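You operate a simulated robot arm through the tools that you are given. There is no shell and no other tool.

The job below is to be done with a simulated robot arm. You get a single attempt, and the scene is never put back.

## Task
Find the open lead and move its plug to the rework socket.
Fine: switch the panel test box on; dial each lead in turn from blue to purple and stop there; box off before you move the plug; the others stay in.

It is judged by the outcome, as a careful person would: the job done as asked, and still so three seconds after it is handed in. It fails if anything else is knocked over, pushed out of place, dropped, spilled or broken.

## Robot
A 6-joint arm with a two-finger gripper, fixed in place. Base frame: the origin is at the foot of the arm, x ahead of it, y to its left, z up. Lengths are in mm, angles in degrees, forces in N, time in s.
Its first joint turns from -166.0 to 166.0 degrees. Payload 2.45 kg.
The TCP is the grasp point between the finger pads, 20 mm short of the fingertips. In the tool frame z runs along the fingers and y along their closing line. The gripper opens to 140 mm. The gripper's body begins 168 mm behind the TCP.
Orientation is told as [roll, pitch, yaw] about the base's x, y, z axes, in that order, counted from this pose: with the fingers straight down and closing along the base's y, the tool's x points along the base's -x, its y along +y and its z along -z.

## Interface
- The arm moves only by the tool servo_tool. Its argument "moves" is a list of rows, each an object (a shift or turn left out is 0, a gripper value left out holds the last) with "dp": the shift along the tool's x, y, z in mm, a list of three; "rot": the turn, a rotation vector about the tool's x, y, z in degrees, a list of three; "hand": the gripper command, from -1 (fully open) to 1 (shut), values between in proportion. In form: [{"dp": [tx, ty, tz], "rot": [wx, wy, wz], "hand": hand}, ...]. A call has 1 to 20 rows; each row shifts and turns the commanded pose from where the row before left it, along the tool's axes as they then stand. Rows are played at 5 a second. More than 50 mm and 8.6 degrees between two rows, or a gripper value outside its range, and nothing of the call is played. Where a pose cannot be reached the arm comes as near as it can. A force on the tool above 90 N (or 10 N above the force at the start of the call, whichever is more), or a blocked arm, ends the call early, and 0.2 s more pass. The fingers move at their own pace (about 45 mm/s each) and stop on an object; they squeeze with about 37 N. The grip force told is the motor's: it shows also when the fingers shut on nothing. Time passes only in rows, and 0.2 s behind the last, so rows that do not move let the fingers close. It gives the time, the measured TCP pose, the force on the tool (base axes), the opening and the grip force at its end, in the units of the frame above (readings bear some noise), with the torque about the TCP (base axes, N m) and any sound that the robot's microphone picked up, and new pictures: "views" is both (left out), scene, wrist or none.
- Cameras (640 x 400 px; columns grow to the right, rows downward): "scene" is fixed at [400.4, 650.3, 1500.1]; the picture's right is [-0.78, -0.63, 0.00], its down [-0.28, 0.35, -0.90] and it looks along [0.56, -0.70, -0.45] (base axes); focal length 359 px, centre (320, 200). "wrist" rides on the gripper at [78, 11, -209] in the tool frame; the picture's right is [-0.14, 0.99, 0.00], its down [-0.92, -0.13, -0.37] and it looks along [-0.37, -0.05, 0.93] (tool axes); focal length 280 px, centre (320, 200). There is no depth. A picture from a camera that has moved, and an enlarged one, comes with that camera's place and axes in the base frame and with its lens.
- zoom(camera, box): a new picture of the part [left, top, right, bottom] of that camera's present view, enlarged. It takes no simulated time.
- job_done(): hands the job in; it is judged then, once.

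Places have to be worked out from the pictures, the camera data and where the tool is seen. Open the gripper and draw the arm clear of the work before you hand the job in, unless the task says otherwise.

The tools are called after "Request:" as name(argument=value, ...) on one line, values as JSON. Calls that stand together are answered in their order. servo_tool: Moves the arm, as the interface text tells. Its arguments: {"type":"object","properties":{"moves":{"type":"array"},"views":{"type":"string","enum":["both","scene","wrist","none"]}},"required":["moves"]} The other tools are called the same way: zoom (camera, box) takes an enlarged picture of a part of a camera's view; job_done () hands the job in.

At the start:

```text
time_s: 0.0
eef_pos: [663.1, -243.1, 1230.5]
tool_rot: [0.0, 0.0, 0.0]
wrist_force: [0.1, -0.7, -0.6]
torque: [-0.01, -0.02, 0.0]
opening: 140.0
grasp_force: 0.1
```

scene: 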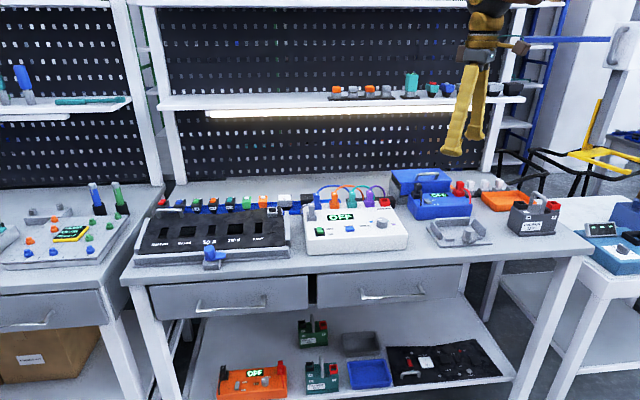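
wrist: 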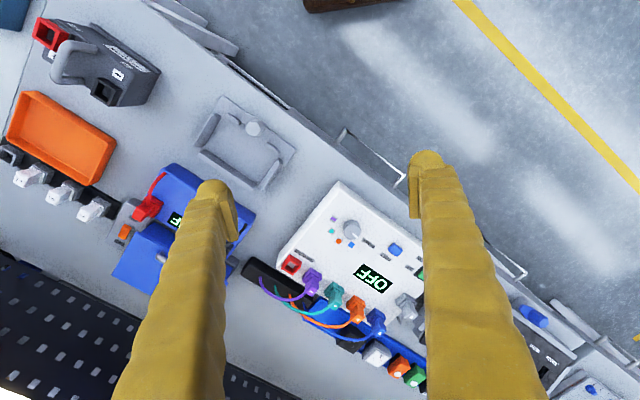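

I start by taking enlarged views of the bench to identify the test box, the leads and sockets.

Request:
zoom(camera="scene", box=[280, 160, 420, 270])

Request:
zoom(camera="wrist", box=[230, 160, 450, 390])

Request:
zoom(camera="scene", box=[380, 150, 580, 260])

Request:
zoom(camera="scene", box=[120, 180, 320, 280])

```text
3.64 times, centred on (350, 215) of scene
camera zoom: at [400.4, 650.3, 1500.1], right [-0.78, -0.63, 0.0], down [-0.28, 0.35, -0.9], along [0.56, -0.7, -0.45], focal length 1307 px, centre (211, 146)
```

zoom: 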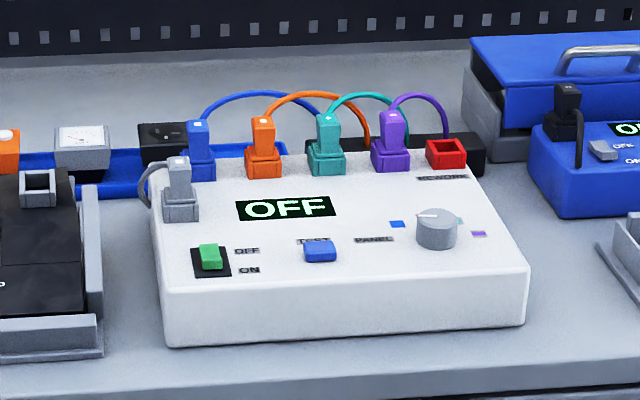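

```text
1.74 times, centred on (340, 275) of wrist
camera zoom: at [585.3, -233.2, 1438.8], right [0.14, 0.99, 0.0], down [0.92, -0.13, 0.37], along [0.37, -0.05, -0.93], focal length 488 px, centre (285, 70)
```

zoom: 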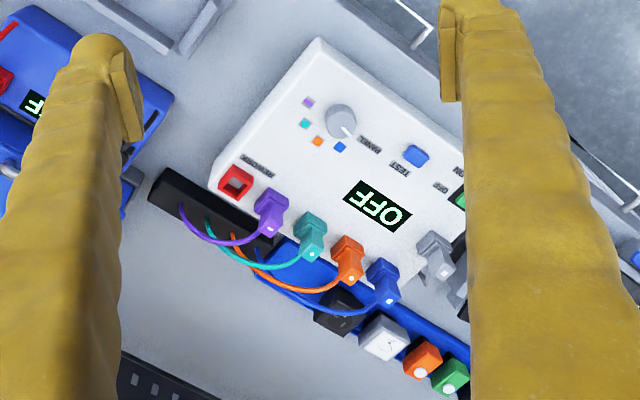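

```text
3.20 times, centred on (480, 205) of scene
camera zoom: at [400.4, 650.3, 1500.1], right [-0.78, -0.63, 0.0], down [-0.28, 0.35, -0.9], along [0.56, -0.7, -0.45], focal length 1150 px, centre (-192, 184)
```

zoom: 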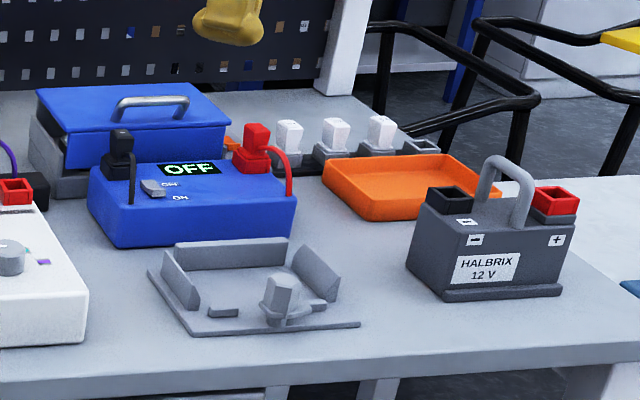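

```text
3.20 times, centred on (220, 230) of scene
camera zoom: at [400.4, 650.3, 1500.1], right [-0.78, -0.63, 0.0], down [-0.28, 0.35, -0.9], along [0.56, -0.7, -0.45], focal length 1150 px, centre (640, 104)
```

zoom: 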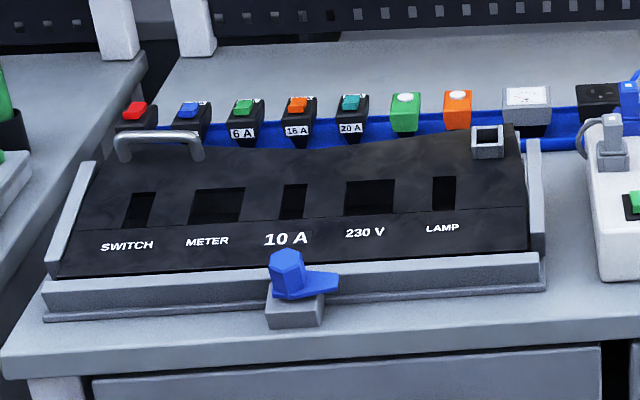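

The white box labelled PANEL/TEST has the blue, orange, teal and purple leads and a red REWORK socket. I zoom in closer on the knob, the switch and the plugs.

Request:
zoom(camera="scene", box=[355, 195, 405, 226])

Request:
zoom(camera="wrist", box=[310, 190, 400, 246])

Request:
zoom(camera="scene", box=[310, 175, 410, 237])

Request:
zoom(camera="wrist", box=[270, 240, 430, 340])

```text
12.80 times, centred on (380, 210) of scene
camera zoom: at [400.4, 650.3, 1500.1], right [-0.78, -0.63, 0.0], down [-0.28, 0.35, -0.9], along [0.56, -0.7, -0.45], focal length 4599 px, centre (-448, 66)
```

zoom: 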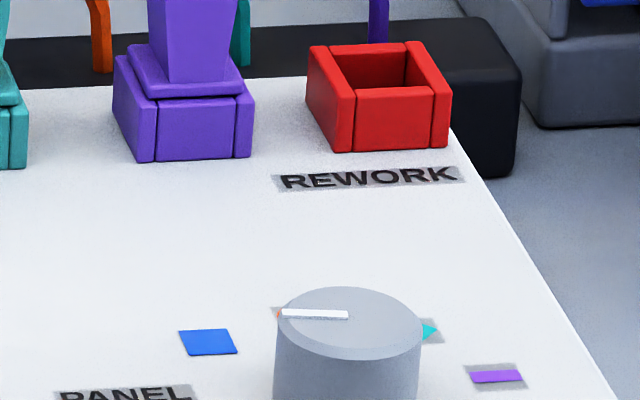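

```text
7.11 times, centred on (355, 218) of wrist
camera zoom: at [585.3, -233.2, 1438.8], right [0.14, 0.99, 0.0], down [0.92, -0.13, 0.37], along [0.37, -0.05, -0.93], focal length 1994 px, centre (71, 72)
```

zoom: 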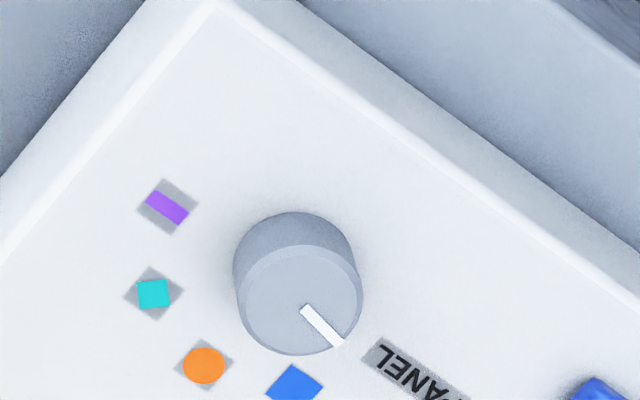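

```text
6.40 times, centred on (360, 206) of scene
camera zoom: at [400.4, 650.3, 1500.1], right [-0.78, -0.63, 0.0], down [-0.28, 0.35, -0.9], along [0.56, -0.7, -0.45], focal length 2300 px, centre (64, 162)
```

zoom: 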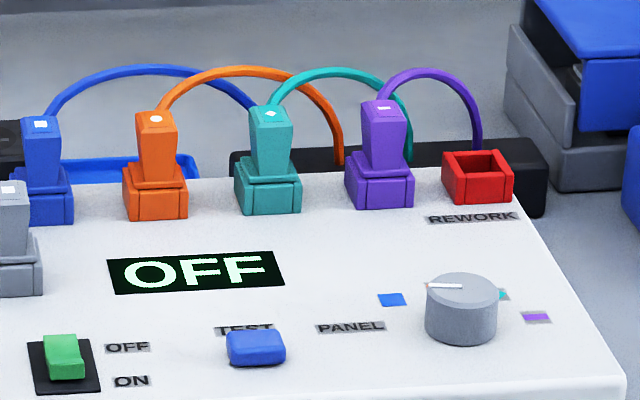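

```text
4.00 times, centred on (350, 290) of wrist
camera zoom: at [585.3, -233.2, 1438.8], right [0.14, 0.99, 0.0], down [0.92, -0.13, 0.37], along [0.37, -0.05, -0.93], focal length 1122 px, centre (200, -160)
```

zoom: 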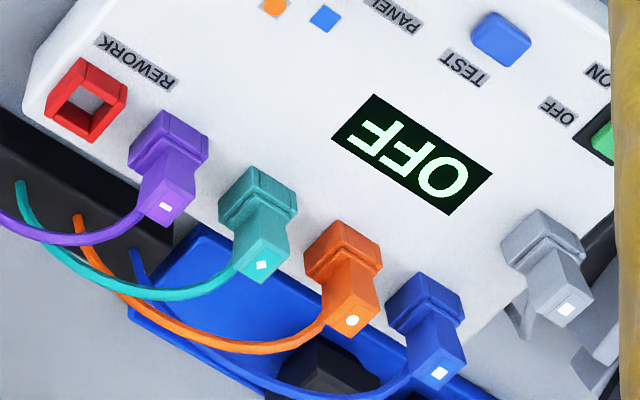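

The pointer sits at PANEL, with blue, orange, teal and purple marks around the knob. By triangulation the knob top is near (845,-206,957) and the REWORK socket near (910,-337,949), with the box turned about 45°. I turn the tool to line up with the box and look again.

Request:
servo_tool(moves=[{"rot": [0, 0, 7.5]}, {"rot": [0, 0, 7.5]}, {"rot": [0, 0, 7.5]}, {"rot": [0, 0, 7.5]}, {"rot": [0, 0, 7.5]}, {"rot": [0, 0, 7.5]}, {}], views="both")

```text
time_s: 1.6
eef_pos: [663.3, -243.4, 1229.1]
tool_rot: [0.0, -0.1, -45.2]
wrist_force: [1.2, 0.4, -0.5]
torque: [0.0, 0.03, 0.0]
opening: 139.8
grasp_force: 0.1
camera wrist: at [616.0, -181.1, 1438.3], right [0.8, 0.6, 0.0], down [0.56, -0.74, 0.37], along [0.22, -0.3, -0.93], focal length 280 px, centre (320, 200)
```

scene: 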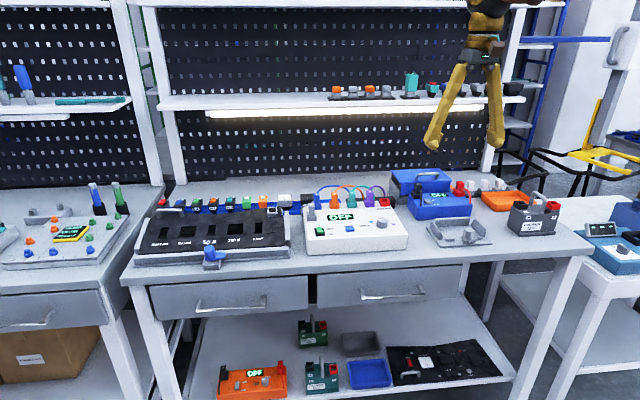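
wrist: 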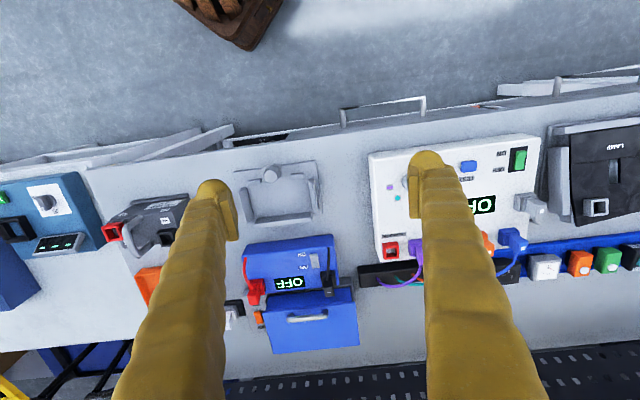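

The view is now nearly square to the box. I shift about 250 mm along the box's width so the wrist camera looks straight at it.

Request:
servo_tool(moves=[{"dp": [-6.6, 42, 5]}, {"dp": [-6.6, 42, 5]}, {"dp": [-6.6, 42, 5]}, {"dp": [-6.6, 42, 5]}, {"dp": [-6.6, 42, 5]}, {"dp": [-6.6, 42, 5]}, {}], views="both")

```text
time_s: 3.2
eef_pos: [870.3, -93.9, 1198.5]
tool_rot: [0.0, 0.1, -45.0]
wrist_force: [-0.1, -0.3, 0.3]
torque: [0.0, -0.01, 0.02]
opening: 140.2
grasp_force: 0.1
camera wrist: at [822.9, -31.4, 1406.5], right [0.8, 0.6, 0.0], down [0.56, -0.74, 0.37], along [0.22, -0.29, -0.93], focal length 280 px, centre (320, 200)
```

scene: 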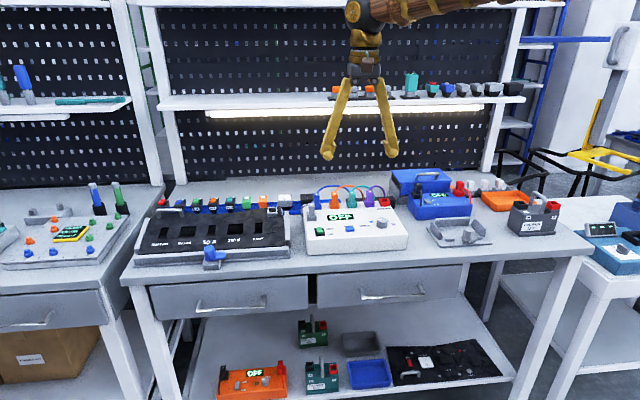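
wrist: 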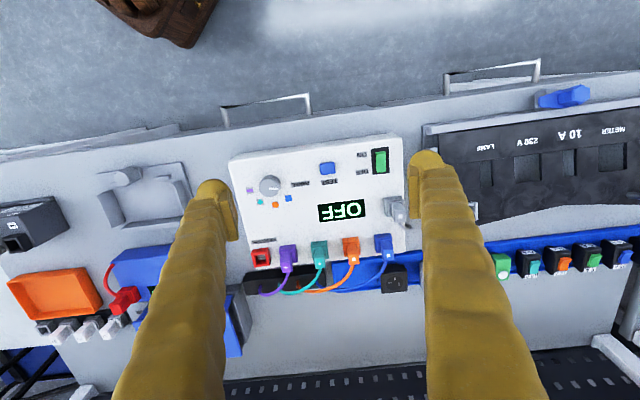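

Request:
zoom(camera="wrist", box=[220, 125, 420, 250])

Request:
zoom(camera="wrist", box=[230, 130, 310, 180])

Request:
zoom(camera="wrist", box=[240, 220, 420, 332])

```text
3.20 times, centred on (320, 188) of wrist
camera zoom: at [822.9, -31.4, 1406.5], right [0.8, 0.6, 0.0], down [0.56, -0.74, 0.37], along [0.22, -0.29, -0.93], focal length 897 px, centre (320, 240)
```

zoom: 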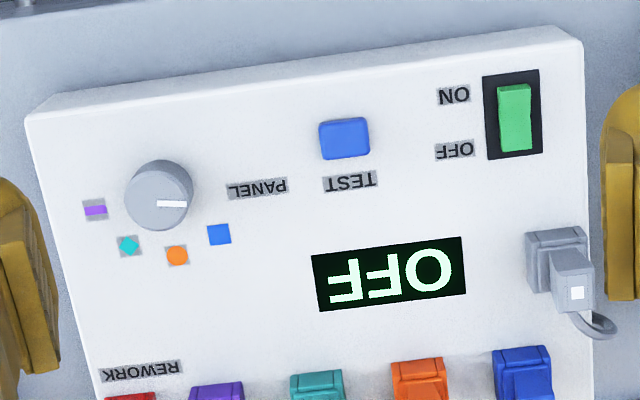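

```text
8.00 times, centred on (270, 155) of wrist
camera zoom: at [822.9, -31.4, 1406.5], right [0.8, 0.6, 0.0], down [0.56, -0.74, 0.37], along [0.22, -0.29, -0.93], focal length 2243 px, centre (720, 560)
```

zoom: 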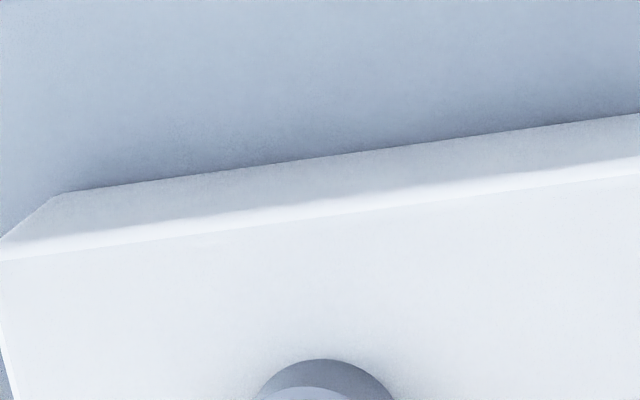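

```text
3.56 times, centred on (330, 276) of wrist
camera zoom: at [822.9, -31.4, 1406.5], right [0.8, 0.6, 0.0], down [0.56, -0.74, 0.37], along [0.22, -0.29, -0.93], focal length 997 px, centre (284, -70)
```

zoom: 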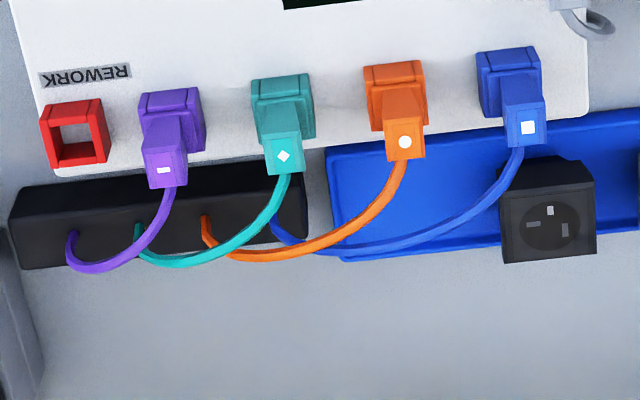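

The box top is at about z=939. The rocker's ON end is near (966,-53), the knob axis near (851,-208) with marks 40° apart, and TEST is at about (911,-125). I close the gripper and move above the rocker's ON end.

Request:
servo_tool(moves=[{"hand": 1}, {"dp": [-5.8, 19.3, 39.5], "hand": 1}, {"dp": [-5.8, 19.3, 39.5], "hand": 1}, {"dp": [-5.8, 19.3, 39.5], "hand": 1}, {"dp": [-5.8, 19.3, 39.5], "hand": 1}, {"dp": [-5.8, 19.3, 39.5], "hand": 1}, {"hand": 1}, {"hand": 1}, {"hand": 1}, {"hand": 1}], views="both")

```text
time_s: 5.4
eef_pos: [958.8, -44.3, 1003.5]
tool_rot: [0.0, -0.1, -45.0]
wrist_force: [0.1, -0.5, 0.2]
torque: [0.02, 0.03, -0.03]
opening: 0.1
grasp_force: 28.8
camera wrist: at [911.5, 18.3, 1211.8], right [0.8, 0.6, 0.0], down [0.56, -0.74, 0.37], along [0.22, -0.29, -0.93], focal length 280 px, centre (320, 200)
```

scene: 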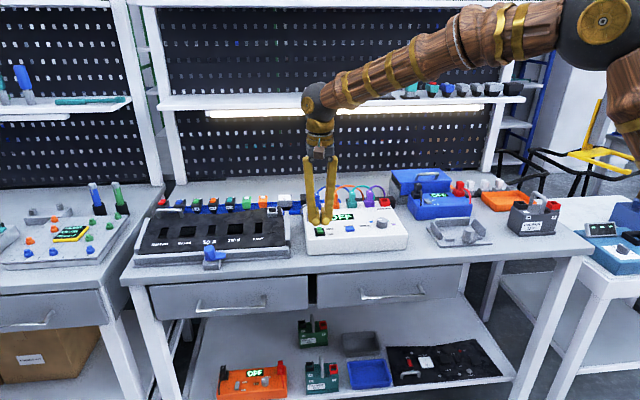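
wrist: 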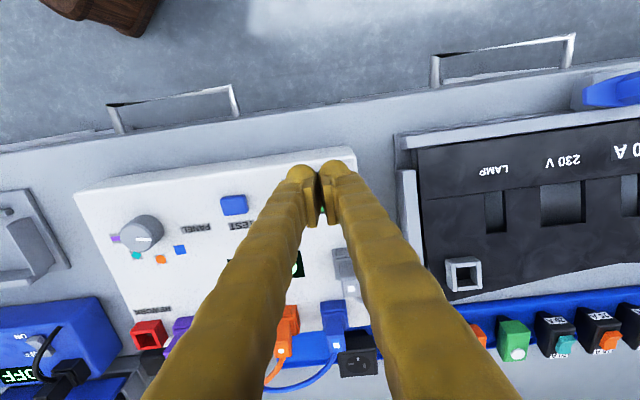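

The closed fingertips hover over the rocker. I zoom in on both views to check alignment.

Request:
zoom(camera="wrist", box=[260, 140, 380, 215])

Request:
zoom(camera="scene", box=[290, 190, 370, 240])

```text
5.33 times, centred on (320, 178) of wrist
camera zoom: at [911.5, 18.3, 1211.8], right [0.8, 0.6, 0.0], down [0.56, -0.74, 0.37], along [0.22, -0.29, -0.93], focal length 1495 px, centre (320, 320)
```

zoom: 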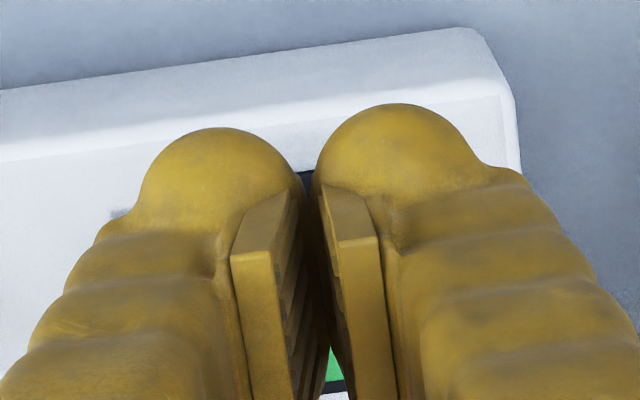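

```text
8.00 times, centred on (330, 215) of scene
camera zoom: at [400.4, 650.3, 1500.1], right [-0.78, -0.63, 0.0], down [-0.28, 0.35, -0.9], along [0.56, -0.7, -0.45], focal length 2875 px, centre (240, 80)
```

zoom: 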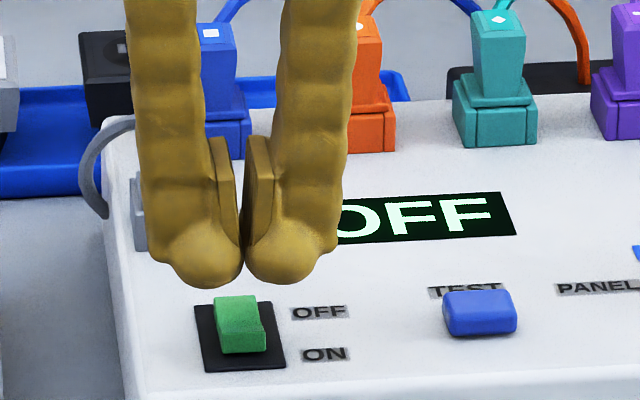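

The rocker spans roughly (962,-47) to (988,-75) with the ON end at the front. I shift 5 mm back and go down to just above it.

Request:
servo_tool(moves=[{"dp": [-5, 1.5, 0], "hand": 1}, {"dp": [0, 0, 15], "hand": 1}, {"dp": [0, 0, 12], "hand": 1}, {"dp": [0, 0, 5], "hand": 1}, {"hand": 1}], views="scene")

Request:
zoom(camera="scene", box=[290, 190, 370, 240])

```text
time_s: 6.6
eef_pos: [962.0, -47.1, 970.7]
tool_rot: [-0.1, 0.0, -45.0]
wrist_force: [-0.8, 1.2, 0.6]
torque: [-0.02, 0.03, -0.01]
opening: 0.0
grasp_force: 29.5
```

scene: 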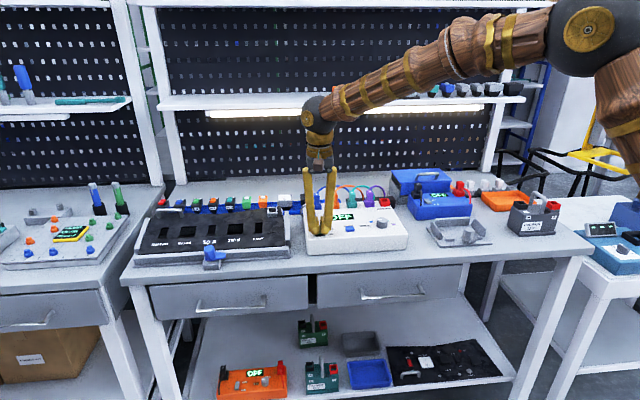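

```text
8.00 times, centred on (330, 215) of scene
camera zoom: at [400.4, 650.3, 1500.1], right [-0.78, -0.63, 0.0], down [-0.28, 0.35, -0.9], along [0.56, -0.7, -0.45], focal length 2875 px, centre (240, 80)
```

zoom: 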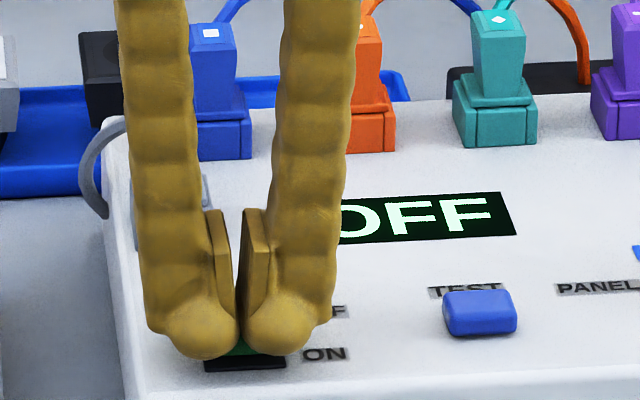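

No contact yet with the tip at about z=951. I press down in small steps.

Request:
servo_tool(moves=[{"dp": [0, 0, 2], "hand": 1}, {"dp": [0, 0, 2], "hand": 1}, {"hand": 1}], views="none")

```text
time_s: 7.4
eef_pos: [962.8, -47.7, 968.9]
tool_rot: [0.0, -0.2, -45.0]
wrist_force: [-4.3, 7.0, 32.6]
torque: [-0.4, 0.05, -0.1]
opening: 0.3
grasp_force: 29.1
```

Contact at about 33 N. I check the display and rocker.

Request:
zoom(camera="scene", box=[290, 190, 410, 265])

```text
5.33 times, centred on (350, 228) of scene
camera zoom: at [400.4, 650.3, 1500.1], right [-0.78, -0.63, 0.0], down [-0.28, 0.35, -0.9], along [0.56, -0.7, -0.45], focal length 1916 px, centre (160, 53)
```

zoom: 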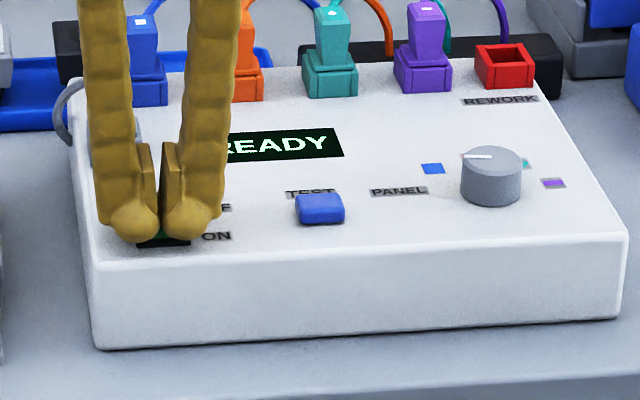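

The display now reads READY, so the box is on. I lift off, move over the knob, open the gripper to about 70 mm and turn the tool so the whole 160° clockwise sweep is available.

Request:
servo_tool(moves=[{"dp": [0, 0, -20], "hand": 1}, {"dp": [0, 0, -40], "hand": 1}, {"dp": [-6.9, -38.5, -5], "hand": 0}, {"dp": [-6.9, -38.5, -5], "hand": 0}, {"dp": [-6.9, -38.5, 0], "hand": 0}, {"dp": [-6.9, -38.5, 0], "hand": 0}, {"dp": [-6.9, -38.5, 0], "hand": 0}, {"hand": 0}, {"hand": 0}], views="both")

```text
time_s: 9.4
eef_pos: [848.7, -208.2, 1038.3]
tool_rot: [0.0, -0.2, -45.0]
wrist_force: [0.8, -0.4, -0.7]
torque: [-0.03, 0.04, 0.01]
opening: 69.8
grasp_force: 0.1
camera wrist: at [802.4, -145.8, 1246.3], right [0.8, 0.6, 0.0], down [0.56, -0.74, 0.37], along [0.22, -0.29, -0.93], focal length 280 px, centre (320, 200)
```

scene: 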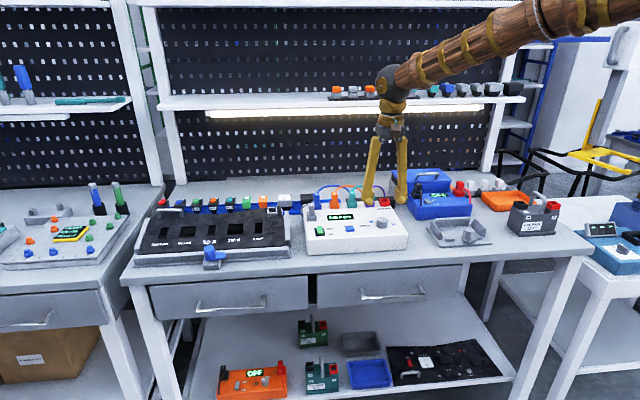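
wrist: 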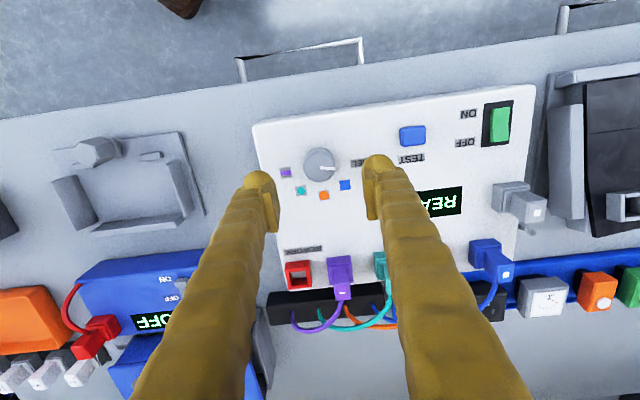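

The knob sits right at the predicted tool axis point (320,168). I zoom to fine-check centring and the pointer.

Request:
zoom(camera="wrist", box=[272, 135, 368, 195])

Request:
zoom(camera="scene", box=[290, 180, 410, 255])

```text
6.67 times, centred on (320, 165) of wrist
camera zoom: at [802.4, -145.8, 1246.3], right [0.8, 0.6, 0.0], down [0.56, -0.74, 0.37], along [0.22, -0.29, -0.93], focal length 1869 px, centre (320, 433)
```

zoom: 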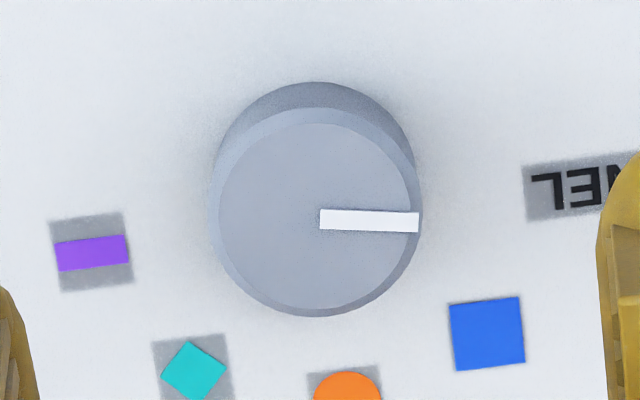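

```text
5.33 times, centred on (350, 218) of scene
camera zoom: at [400.4, 650.3, 1500.1], right [-0.78, -0.63, 0.0], down [-0.28, 0.35, -0.9], along [0.56, -0.7, -0.45], focal length 1916 px, centre (160, 107)
```

zoom: 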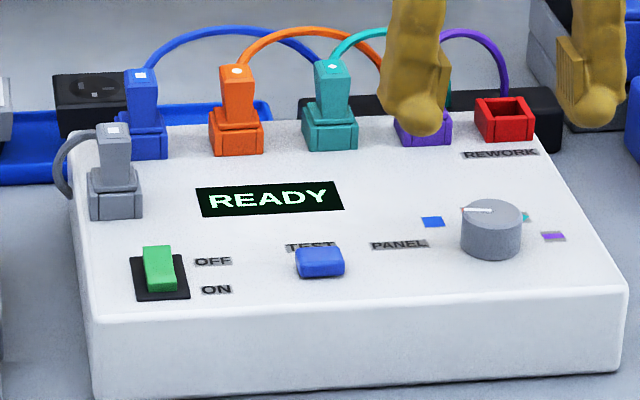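

The tool axis is within about 1 mm of the knob centre and the pointer is at about 35°, with blue at -5° and the rest every 40°. I turn the tool to yaw +40.

Request:
servo_tool(moves=[{"dp": [0.8, -1, 0], "rot": [0, 0, -7.73], "hand": 0}, {"rot": [0, 0, -7.73], "hand": 0}, {"rot": [0, 0, -7.73], "hand": 0}, {"rot": [0, 0, -7.73], "hand": 0}, {"rot": [0, 0, -7.73], "hand": 0}, {"rot": [0, 0, -7.73], "hand": 0}, {"rot": [0, 0, -7.73], "hand": 0}, {"rot": [0, 0, -7.73], "hand": 0}, {"rot": [0, 0, -7.73], "hand": 0}, {"rot": [0, 0, -7.73], "hand": 0}, {"rot": [0, 0, -7.73], "hand": 0}, {"hand": 0}], views="both")

```text
time_s: 12.0
eef_pos: [848.7, -208.3, 1036.5]
tool_rot: [-0.1, 0.1, 40.1]
wrist_force: [-0.4, 0.5, -0.2]
torque: [0.0, 0.03, 0.02]
opening: 70.0
grasp_force: 0.0
camera wrist: at [783.1, -251.3, 1245.4], right [-0.53, 0.85, 0.0], down [0.79, 0.5, 0.37], along [0.31, 0.2, -0.93], focal length 280 px, centre (320, 200)
```

scene: 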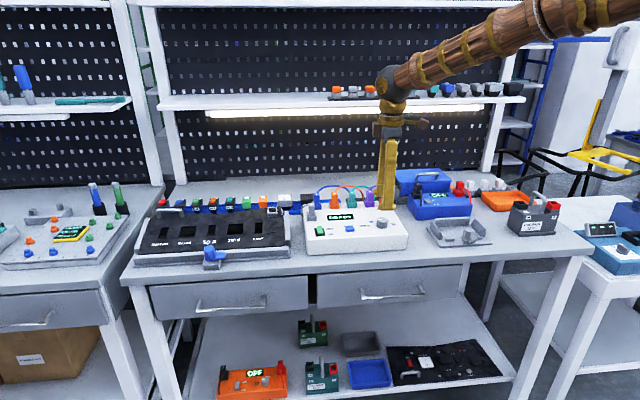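
wrist: 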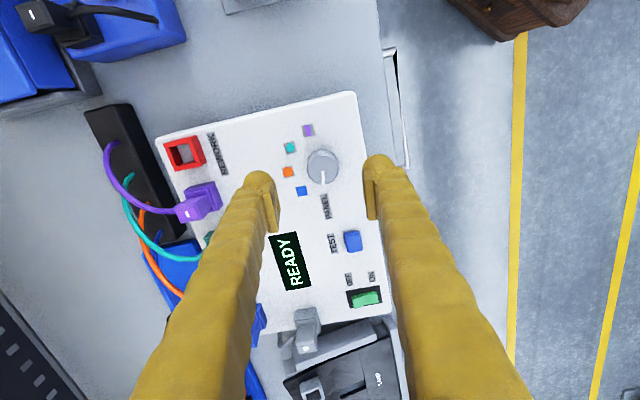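

The wrist camera view works well here. I check centring again before descending.

Request:
zoom(camera="wrist", box=[272, 135, 368, 195])

```text
6.67 times, centred on (320, 165) of wrist
camera zoom: at [783.1, -251.3, 1245.4], right [-0.53, 0.85, 0.0], down [0.79, 0.5, 0.37], along [0.31, 0.2, -0.93], focal length 1869 px, centre (320, 433)
```

zoom: 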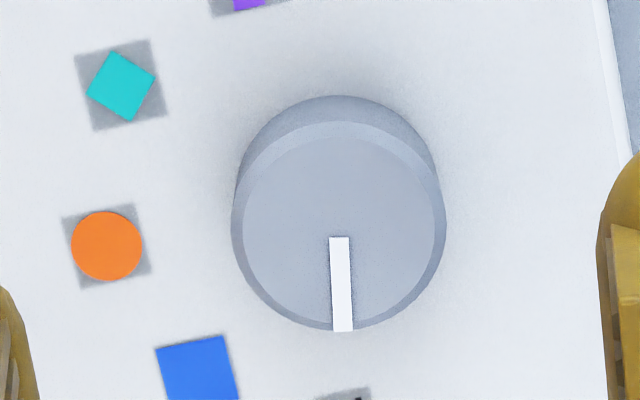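

The two views together put the knob centre near (846.5,-208). I correct by about 2 mm and descend so the fingertips sit just above the box surface.

Request:
servo_tool(moves=[{"dp": [1.0, 1.7, 0], "hand": 0}, {"dp": [0, 0, 25], "hand": 0}, {"dp": [0, 0, 25], "hand": 0}, {"dp": [0, 0, 15], "hand": 0}, {"dp": [0, 0, 9], "hand": 0}, {"hand": 0}], views="both")

Request:
zoom(camera="wrist", box=[240, 130, 400, 230])

Request:
zoom(camera="scene", box=[310, 180, 430, 255])

```text
time_s: 13.4
eef_pos: [849.1, -206.9, 963.1]
tool_rot: [-0.1, -0.1, 40.0]
wrist_force: [0.0, 0.2, -0.9]
torque: [-0.01, -0.02, -0.04]
opening: 70.3
grasp_force: 0.0
camera wrist: at [782.1, -250.3, 1171.5], right [-0.53, 0.85, 0.0], down [0.79, 0.49, 0.37], along [0.31, 0.2, -0.93], focal length 280 px, centre (320, 200)
```

scene: 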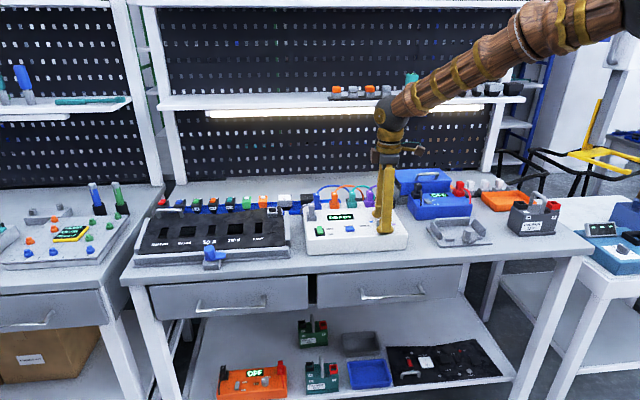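
wrist: 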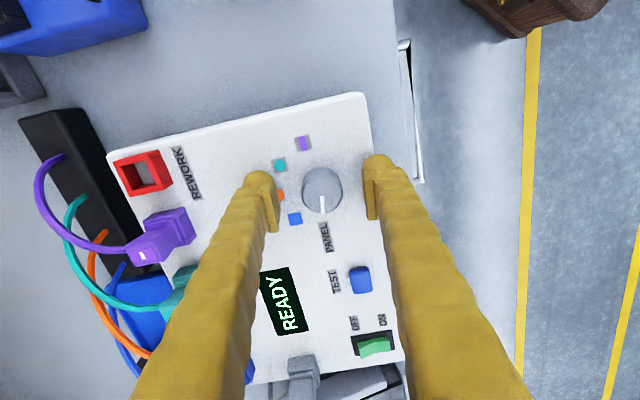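

```text
4.00 times, centred on (320, 180) of wrist
camera zoom: at [782.1, -250.3, 1171.5], right [-0.53, 0.85, 0.0], down [0.79, 0.49, 0.37], along [0.31, 0.2, -0.93], focal length 1122 px, centre (320, 280)
```

zoom: 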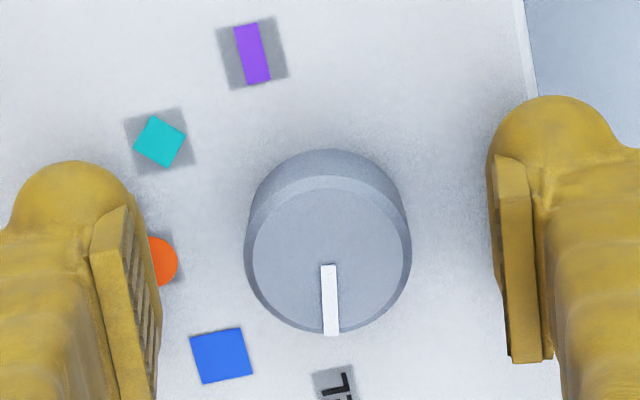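

```text
5.33 times, centred on (370, 218) of scene
camera zoom: at [400.4, 650.3, 1500.1], right [-0.78, -0.63, 0.0], down [-0.28, 0.35, -0.9], along [0.56, -0.7, -0.45], focal length 1916 px, centre (53, 107)
```

zoom: 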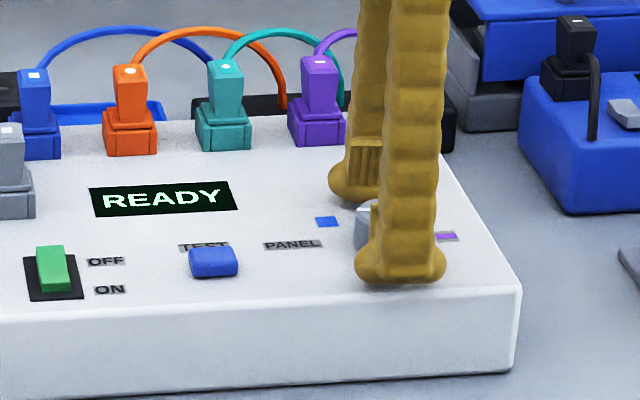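

The knob is centred between the pads. I close on it.

Request:
servo_tool(moves=[{"hand": 1}, {"hand": 1}, {"hand": 1}, {"hand": 1}], views="wrist")

Request:
zoom(camera="wrist", box=[240, 130, 400, 230])

```text
time_s: 14.4
eef_pos: [846.7, -207.3, 962.9]
tool_rot: [0.2, 0.1, 40.1]
wrist_force: [-22.7, 22.2, 3.5]
torque: [0.2, 0.3, -0.05]
opening: 32.3
grasp_force: 39.0
camera wrist: at [781.5, -249.5, 1171.6], right [-0.53, 0.85, 0.0], down [0.79, 0.49, 0.37], along [0.31, 0.2, -0.93], focal length 280 px, centre (320, 200)
```

wrist: 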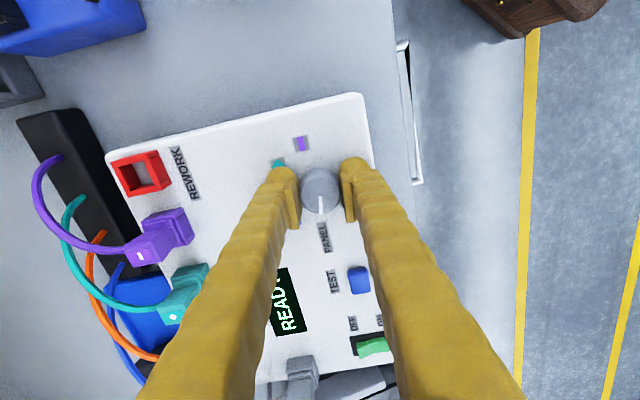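

```text
4.00 times, centred on (320, 180) of wrist
camera zoom: at [781.5, -249.5, 1171.6], right [-0.53, 0.85, 0.0], down [0.79, 0.49, 0.37], along [0.31, 0.2, -0.93], focal length 1122 px, centre (320, 280)
```

zoom: 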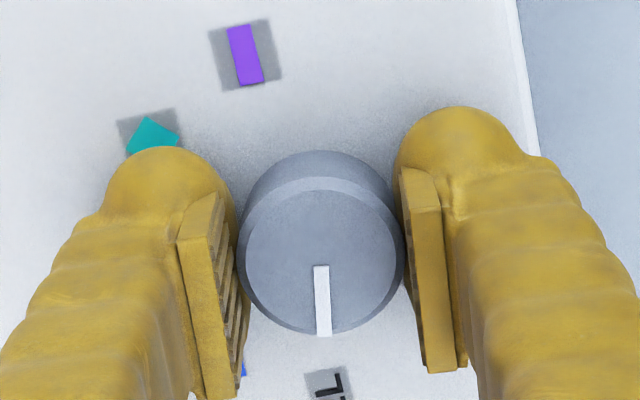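

The grip is on the knob (32 mm) with about 32 N side force along tool +y, so my centre is about 1.5 mm off. I relax by shifting that way.

Request:
servo_tool(moves=[{"dp": [0, 1.2, 0], "hand": 1}, {"hand": 1}], views="none")

```text
time_s: 15.0
eef_pos: [846.9, -206.3, 963.4]
tool_rot: [-0.1, 0.1, 40.0]
wrist_force: [-14.2, 15.1, 0.1]
torque: [0.13, 0.16, -0.23]
opening: 32.1
grasp_force: 45.3
```

Request:
servo_tool(moves=[{"dp": [0, 2.2, 0], "hand": 1}, {"hand": 1}], views="none")

```text
time_s: 15.6
eef_pos: [847.4, -205.5, 962.6]
tool_rot: [-0.2, 0.0, 40.0]
wrist_force: [17.8, -17.6, -9.3]
torque: [-0.13, -0.32, -0.33]
opening: 31.9
grasp_force: 45.3
```

Request:
servo_tool(moves=[{"dp": [0, -0.9, 0], "hand": 1}, {"hand": 1}], views="none")

```text
time_s: 16.2
eef_pos: [847.4, -207.0, 962.4]
tool_rot: [-0.1, 0.0, 40.0]
wrist_force: [29.2, -24.4, -9.9]
torque: [-0.22, -0.32, -0.42]
opening: 32.3
grasp_force: 45.3
```

Request:
servo_tool(moves=[{"hand": 1}, {"hand": 1}, {"hand": 1}], views="none")

```text
time_s: 17.0
eef_pos: [846.1, -206.4, 961.9]
tool_rot: [-0.1, 0.0, 40.0]
wrist_force: [39.1, -33.1, -7.8]
torque: [-0.26, -0.4, -0.41]
opening: 32.2
grasp_force: 44.8
```

Request:
servo_tool(moves=[{"dp": [0, -1.2, 0], "hand": 1}, {"hand": 1}], views="none")

Request:
servo_tool(moves=[{"hand": 1}, {"hand": 1}], views="none")

```text
time_s: 17.6
eef_pos: [846.0, -205.4, 962.8]
tool_rot: [0.0, 0.1, 40.0]
wrist_force: [35.9, -13.7, -2.8]
torque: [-0.07, -0.4, -0.38]
opening: 32.2
grasp_force: 45.0
```

```text
time_s: 18.2
eef_pos: [847.2, -206.5, 962.9]
tool_rot: [0.1, 0.0, 40.1]
wrist_force: [35.0, -3.6, -0.3]
torque: [0.02, -0.39, -0.4]
opening: 32.3
grasp_force: 44.7
```

The residual side force is slowly drifting with small command offsets. I release briefly so the arm settles, then compare its free position with the gripped one.

Request:
servo_tool(moves=[{"hand": 0.3}, {"hand": 0.3}, {"hand": 0.3}, {"hand": 0.3}], views="none")

Request:
servo_tool(moves=[{"hand": 0.3}], views="wrist")

Request:
zoom(camera="wrist", box=[240, 130, 400, 230])

```text
time_s: 19.2
eef_pos: [847.0, -206.4, 963.4]
tool_rot: [-0.1, 0.0, 40.0]
wrist_force: [0.7, 0.1, -0.3]
torque: [0.0, 0.02, 0.01]
opening: 48.8
grasp_force: 0.1
```

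```text
time_s: 19.6
eef_pos: [846.6, -205.6, 961.9]
tool_rot: [-0.2, 0.1, 40.0]
wrist_force: [0.3, -0.9, 0.0]
torque: [0.03, -0.02, 0.0]
opening: 49.1
grasp_force: 0.1
camera wrist: at [780.5, -249.6, 1171.7], right [-0.53, 0.85, 0.0], down [0.79, 0.49, 0.37], along [0.31, 0.2, -0.93], focal length 280 px, centre (320, 200)
```

wrist: 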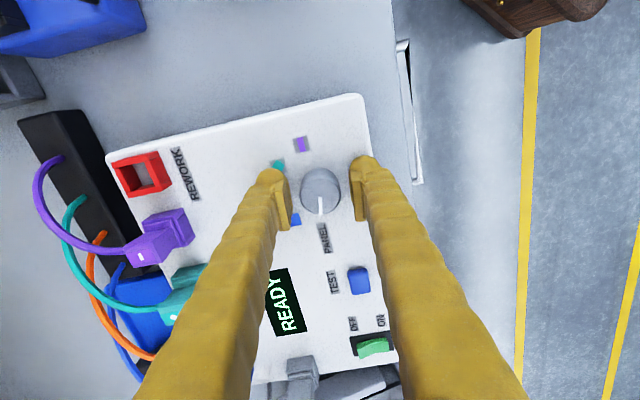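

```text
4.00 times, centred on (320, 180) of wrist
camera zoom: at [780.5, -249.6, 1171.7], right [-0.53, 0.85, 0.0], down [0.79, 0.49, 0.37], along [0.31, 0.2, -0.93], focal length 1122 px, centre (320, 280)
```

zoom: 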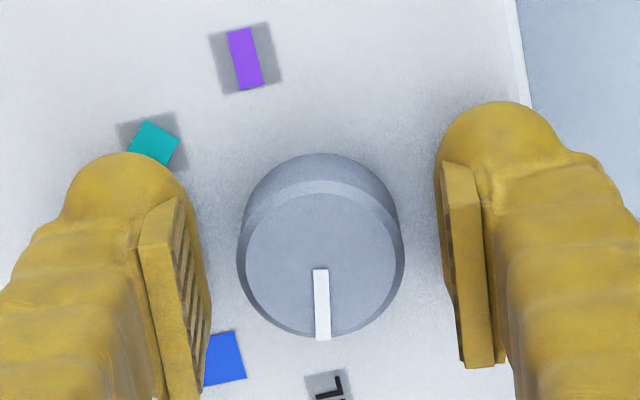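

The free position now matches the gripped one (about 846.8,-206). I grip again and turn 40° clockwise towards blue.

Request:
servo_tool(moves=[{"hand": 1}, {"hand": 1}, {"hand": 1}], views="none")

Request:
servo_tool(moves=[{"rot": [0, 0, 5], "hand": 1}, {"rot": [0, 0, 5], "hand": 1}, {"rot": [0, 0, 5], "hand": 1}, {"rot": [0, 0, 5], "hand": 1}, {"rot": [0, 0, 5], "hand": 1}, {"rot": [0, 0, 5], "hand": 1}, {"rot": [0, 0, 5], "hand": 1}, {"rot": [0, 0, 5], "hand": 1}, {"hand": 1}], views="both")

Request:
zoom(camera="wrist", box=[240, 130, 400, 230])

Request:
zoom(camera="scene", box=[290, 180, 410, 255])

```text
time_s: 20.4
eef_pos: [846.1, -207.3, 964.0]
tool_rot: [-0.1, -0.1, 40.1]
wrist_force: [-0.1, 0.9, -0.2]
torque: [0.0, 0.01, 0.02]
opening: 31.9
grasp_force: 40.9
```

```text
time_s: 22.4
eef_pos: [846.8, -206.5, 962.4]
tool_rot: [-0.1, 0.0, 0.1]
wrist_force: [-2.9, 14.3, 2.5]
torque: [0.13, -0.03, -0.01]
opening: 31.8
grasp_force: 44.6
camera wrist: at [769.2, -196.4, 1171.6], right [0.14, 0.99, 0.0], down [0.92, -0.13, 0.37], along [0.37, -0.05, -0.93], focal length 280 px, centre (320, 200)
```

scene: 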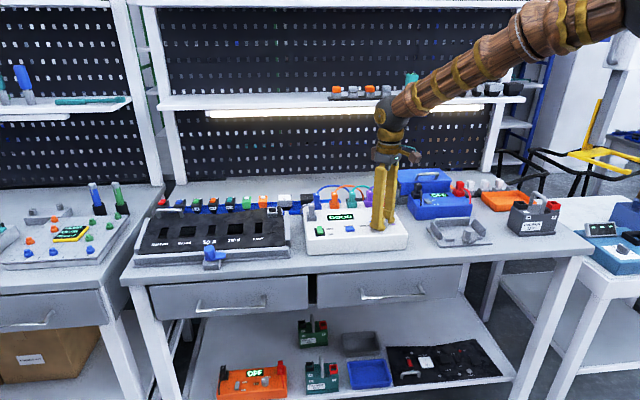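
wrist: 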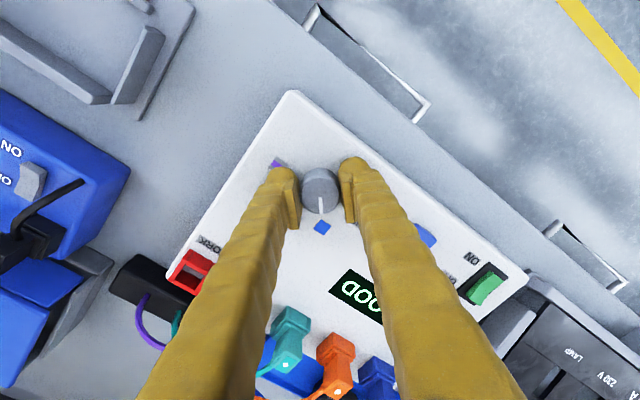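

```text
4.00 times, centred on (320, 180) of wrist
camera zoom: at [769.2, -196.4, 1171.6], right [0.14, 0.99, 0.0], down [0.92, -0.13, 0.37], along [0.37, -0.05, -0.93], focal length 1122 px, centre (320, 280)
```

zoom: 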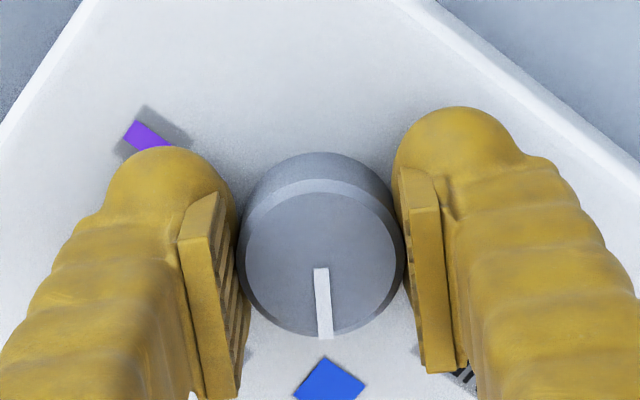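

```text
5.33 times, centred on (350, 218) of scene
camera zoom: at [400.4, 650.3, 1500.1], right [-0.78, -0.63, 0.0], down [-0.28, 0.35, -0.9], along [0.56, -0.7, -0.45], focal length 1916 px, centre (160, 107)
```

zoom: 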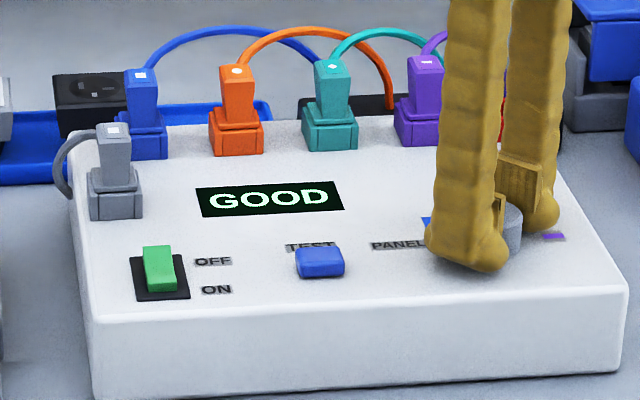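

The pointer is on blue and the display reads GOOD. I hold a moment to confirm it's stable, then turn 40° to orange.

Request:
servo_tool(moves=[{"hand": 1}, {"hand": 1}, {"hand": 1}, {"hand": 1}], views="none")

Request:
zoom(camera="scene", box=[290, 180, 410, 255])

Request:
servo_tool(moves=[{"rot": [0, 0, 5], "hand": 1}, {"rot": [0, 0, 5], "hand": 1}, {"rot": [0, 0, 5], "hand": 1}, {"rot": [0, 0, 5], "hand": 1}, {"rot": [0, 0, 5], "hand": 1}, {"rot": [0, 0, 5], "hand": 1}, {"rot": [0, 0, 5], "hand": 1}, {"rot": [0, 0, 5], "hand": 1}, {"hand": 1}, {"hand": 1}, {"hand": 1}], views="both")

Request:
zoom(camera="wrist", box=[240, 130, 400, 230])

Request:
zoom(camera="scene", box=[290, 180, 410, 255])

```text
time_s: 23.4
eef_pos: [845.8, -205.2, 963.5]
tool_rot: [0.1, 0.0, 0.0]
wrist_force: [-0.6, 19.5, 2.5]
torque: [0.24, -0.09, -0.03]
opening: 31.9
grasp_force: 45.1
```

```text
5.33 times, centred on (350, 218) of scene
camera zoom: at [400.4, 650.3, 1500.1], right [-0.78, -0.63, 0.0], down [-0.28, 0.35, -0.9], along [0.56, -0.7, -0.45], focal length 1916 px, centre (160, 107)
```

zoom: 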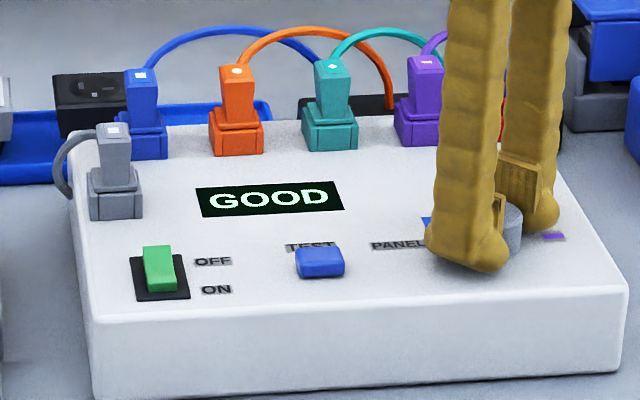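

```text
time_s: 25.8
eef_pos: [847.4, -206.0, 962.9]
tool_rot: [0.0, -0.1, -40.0]
wrist_force: [-11.5, 33.4, 9.6]
torque: [0.41, 0.14, -0.04]
opening: 31.4
grasp_force: 45.5
camera wrist: at [794.9, -148.8, 1171.3], right [0.74, 0.67, 0.0], down [0.62, -0.69, 0.37], along [0.25, -0.27, -0.93], focal length 280 px, centre (320, 200)
```

scene: 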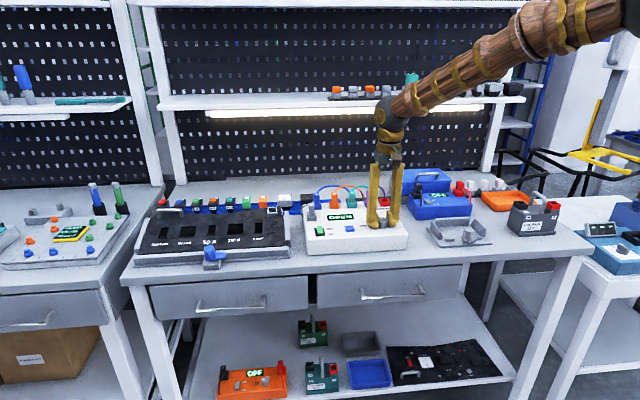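
wrist: 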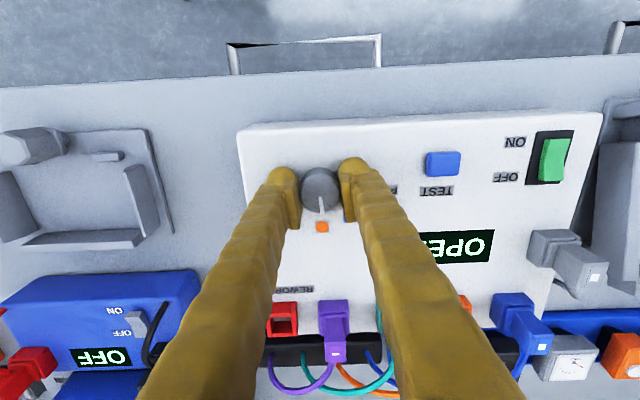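

```text
4.00 times, centred on (320, 180) of wrist
camera zoom: at [794.9, -148.8, 1171.3], right [0.74, 0.67, 0.0], down [0.62, -0.69, 0.37], along [0.25, -0.27, -0.93], focal length 1122 px, centre (320, 280)
```

zoom: 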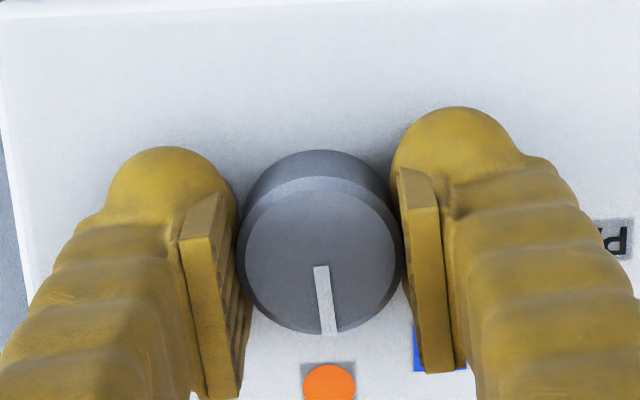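

```text
5.33 times, centred on (350, 218) of scene
camera zoom: at [400.4, 650.3, 1500.1], right [-0.78, -0.63, 0.0], down [-0.28, 0.35, -0.9], along [0.56, -0.7, -0.45], focal length 1916 px, centre (160, 107)
```

zoom: 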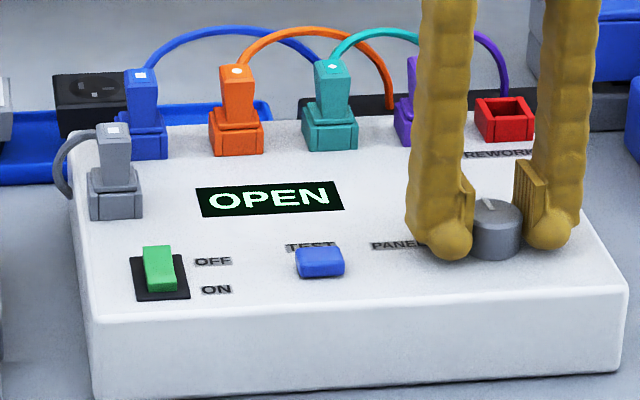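

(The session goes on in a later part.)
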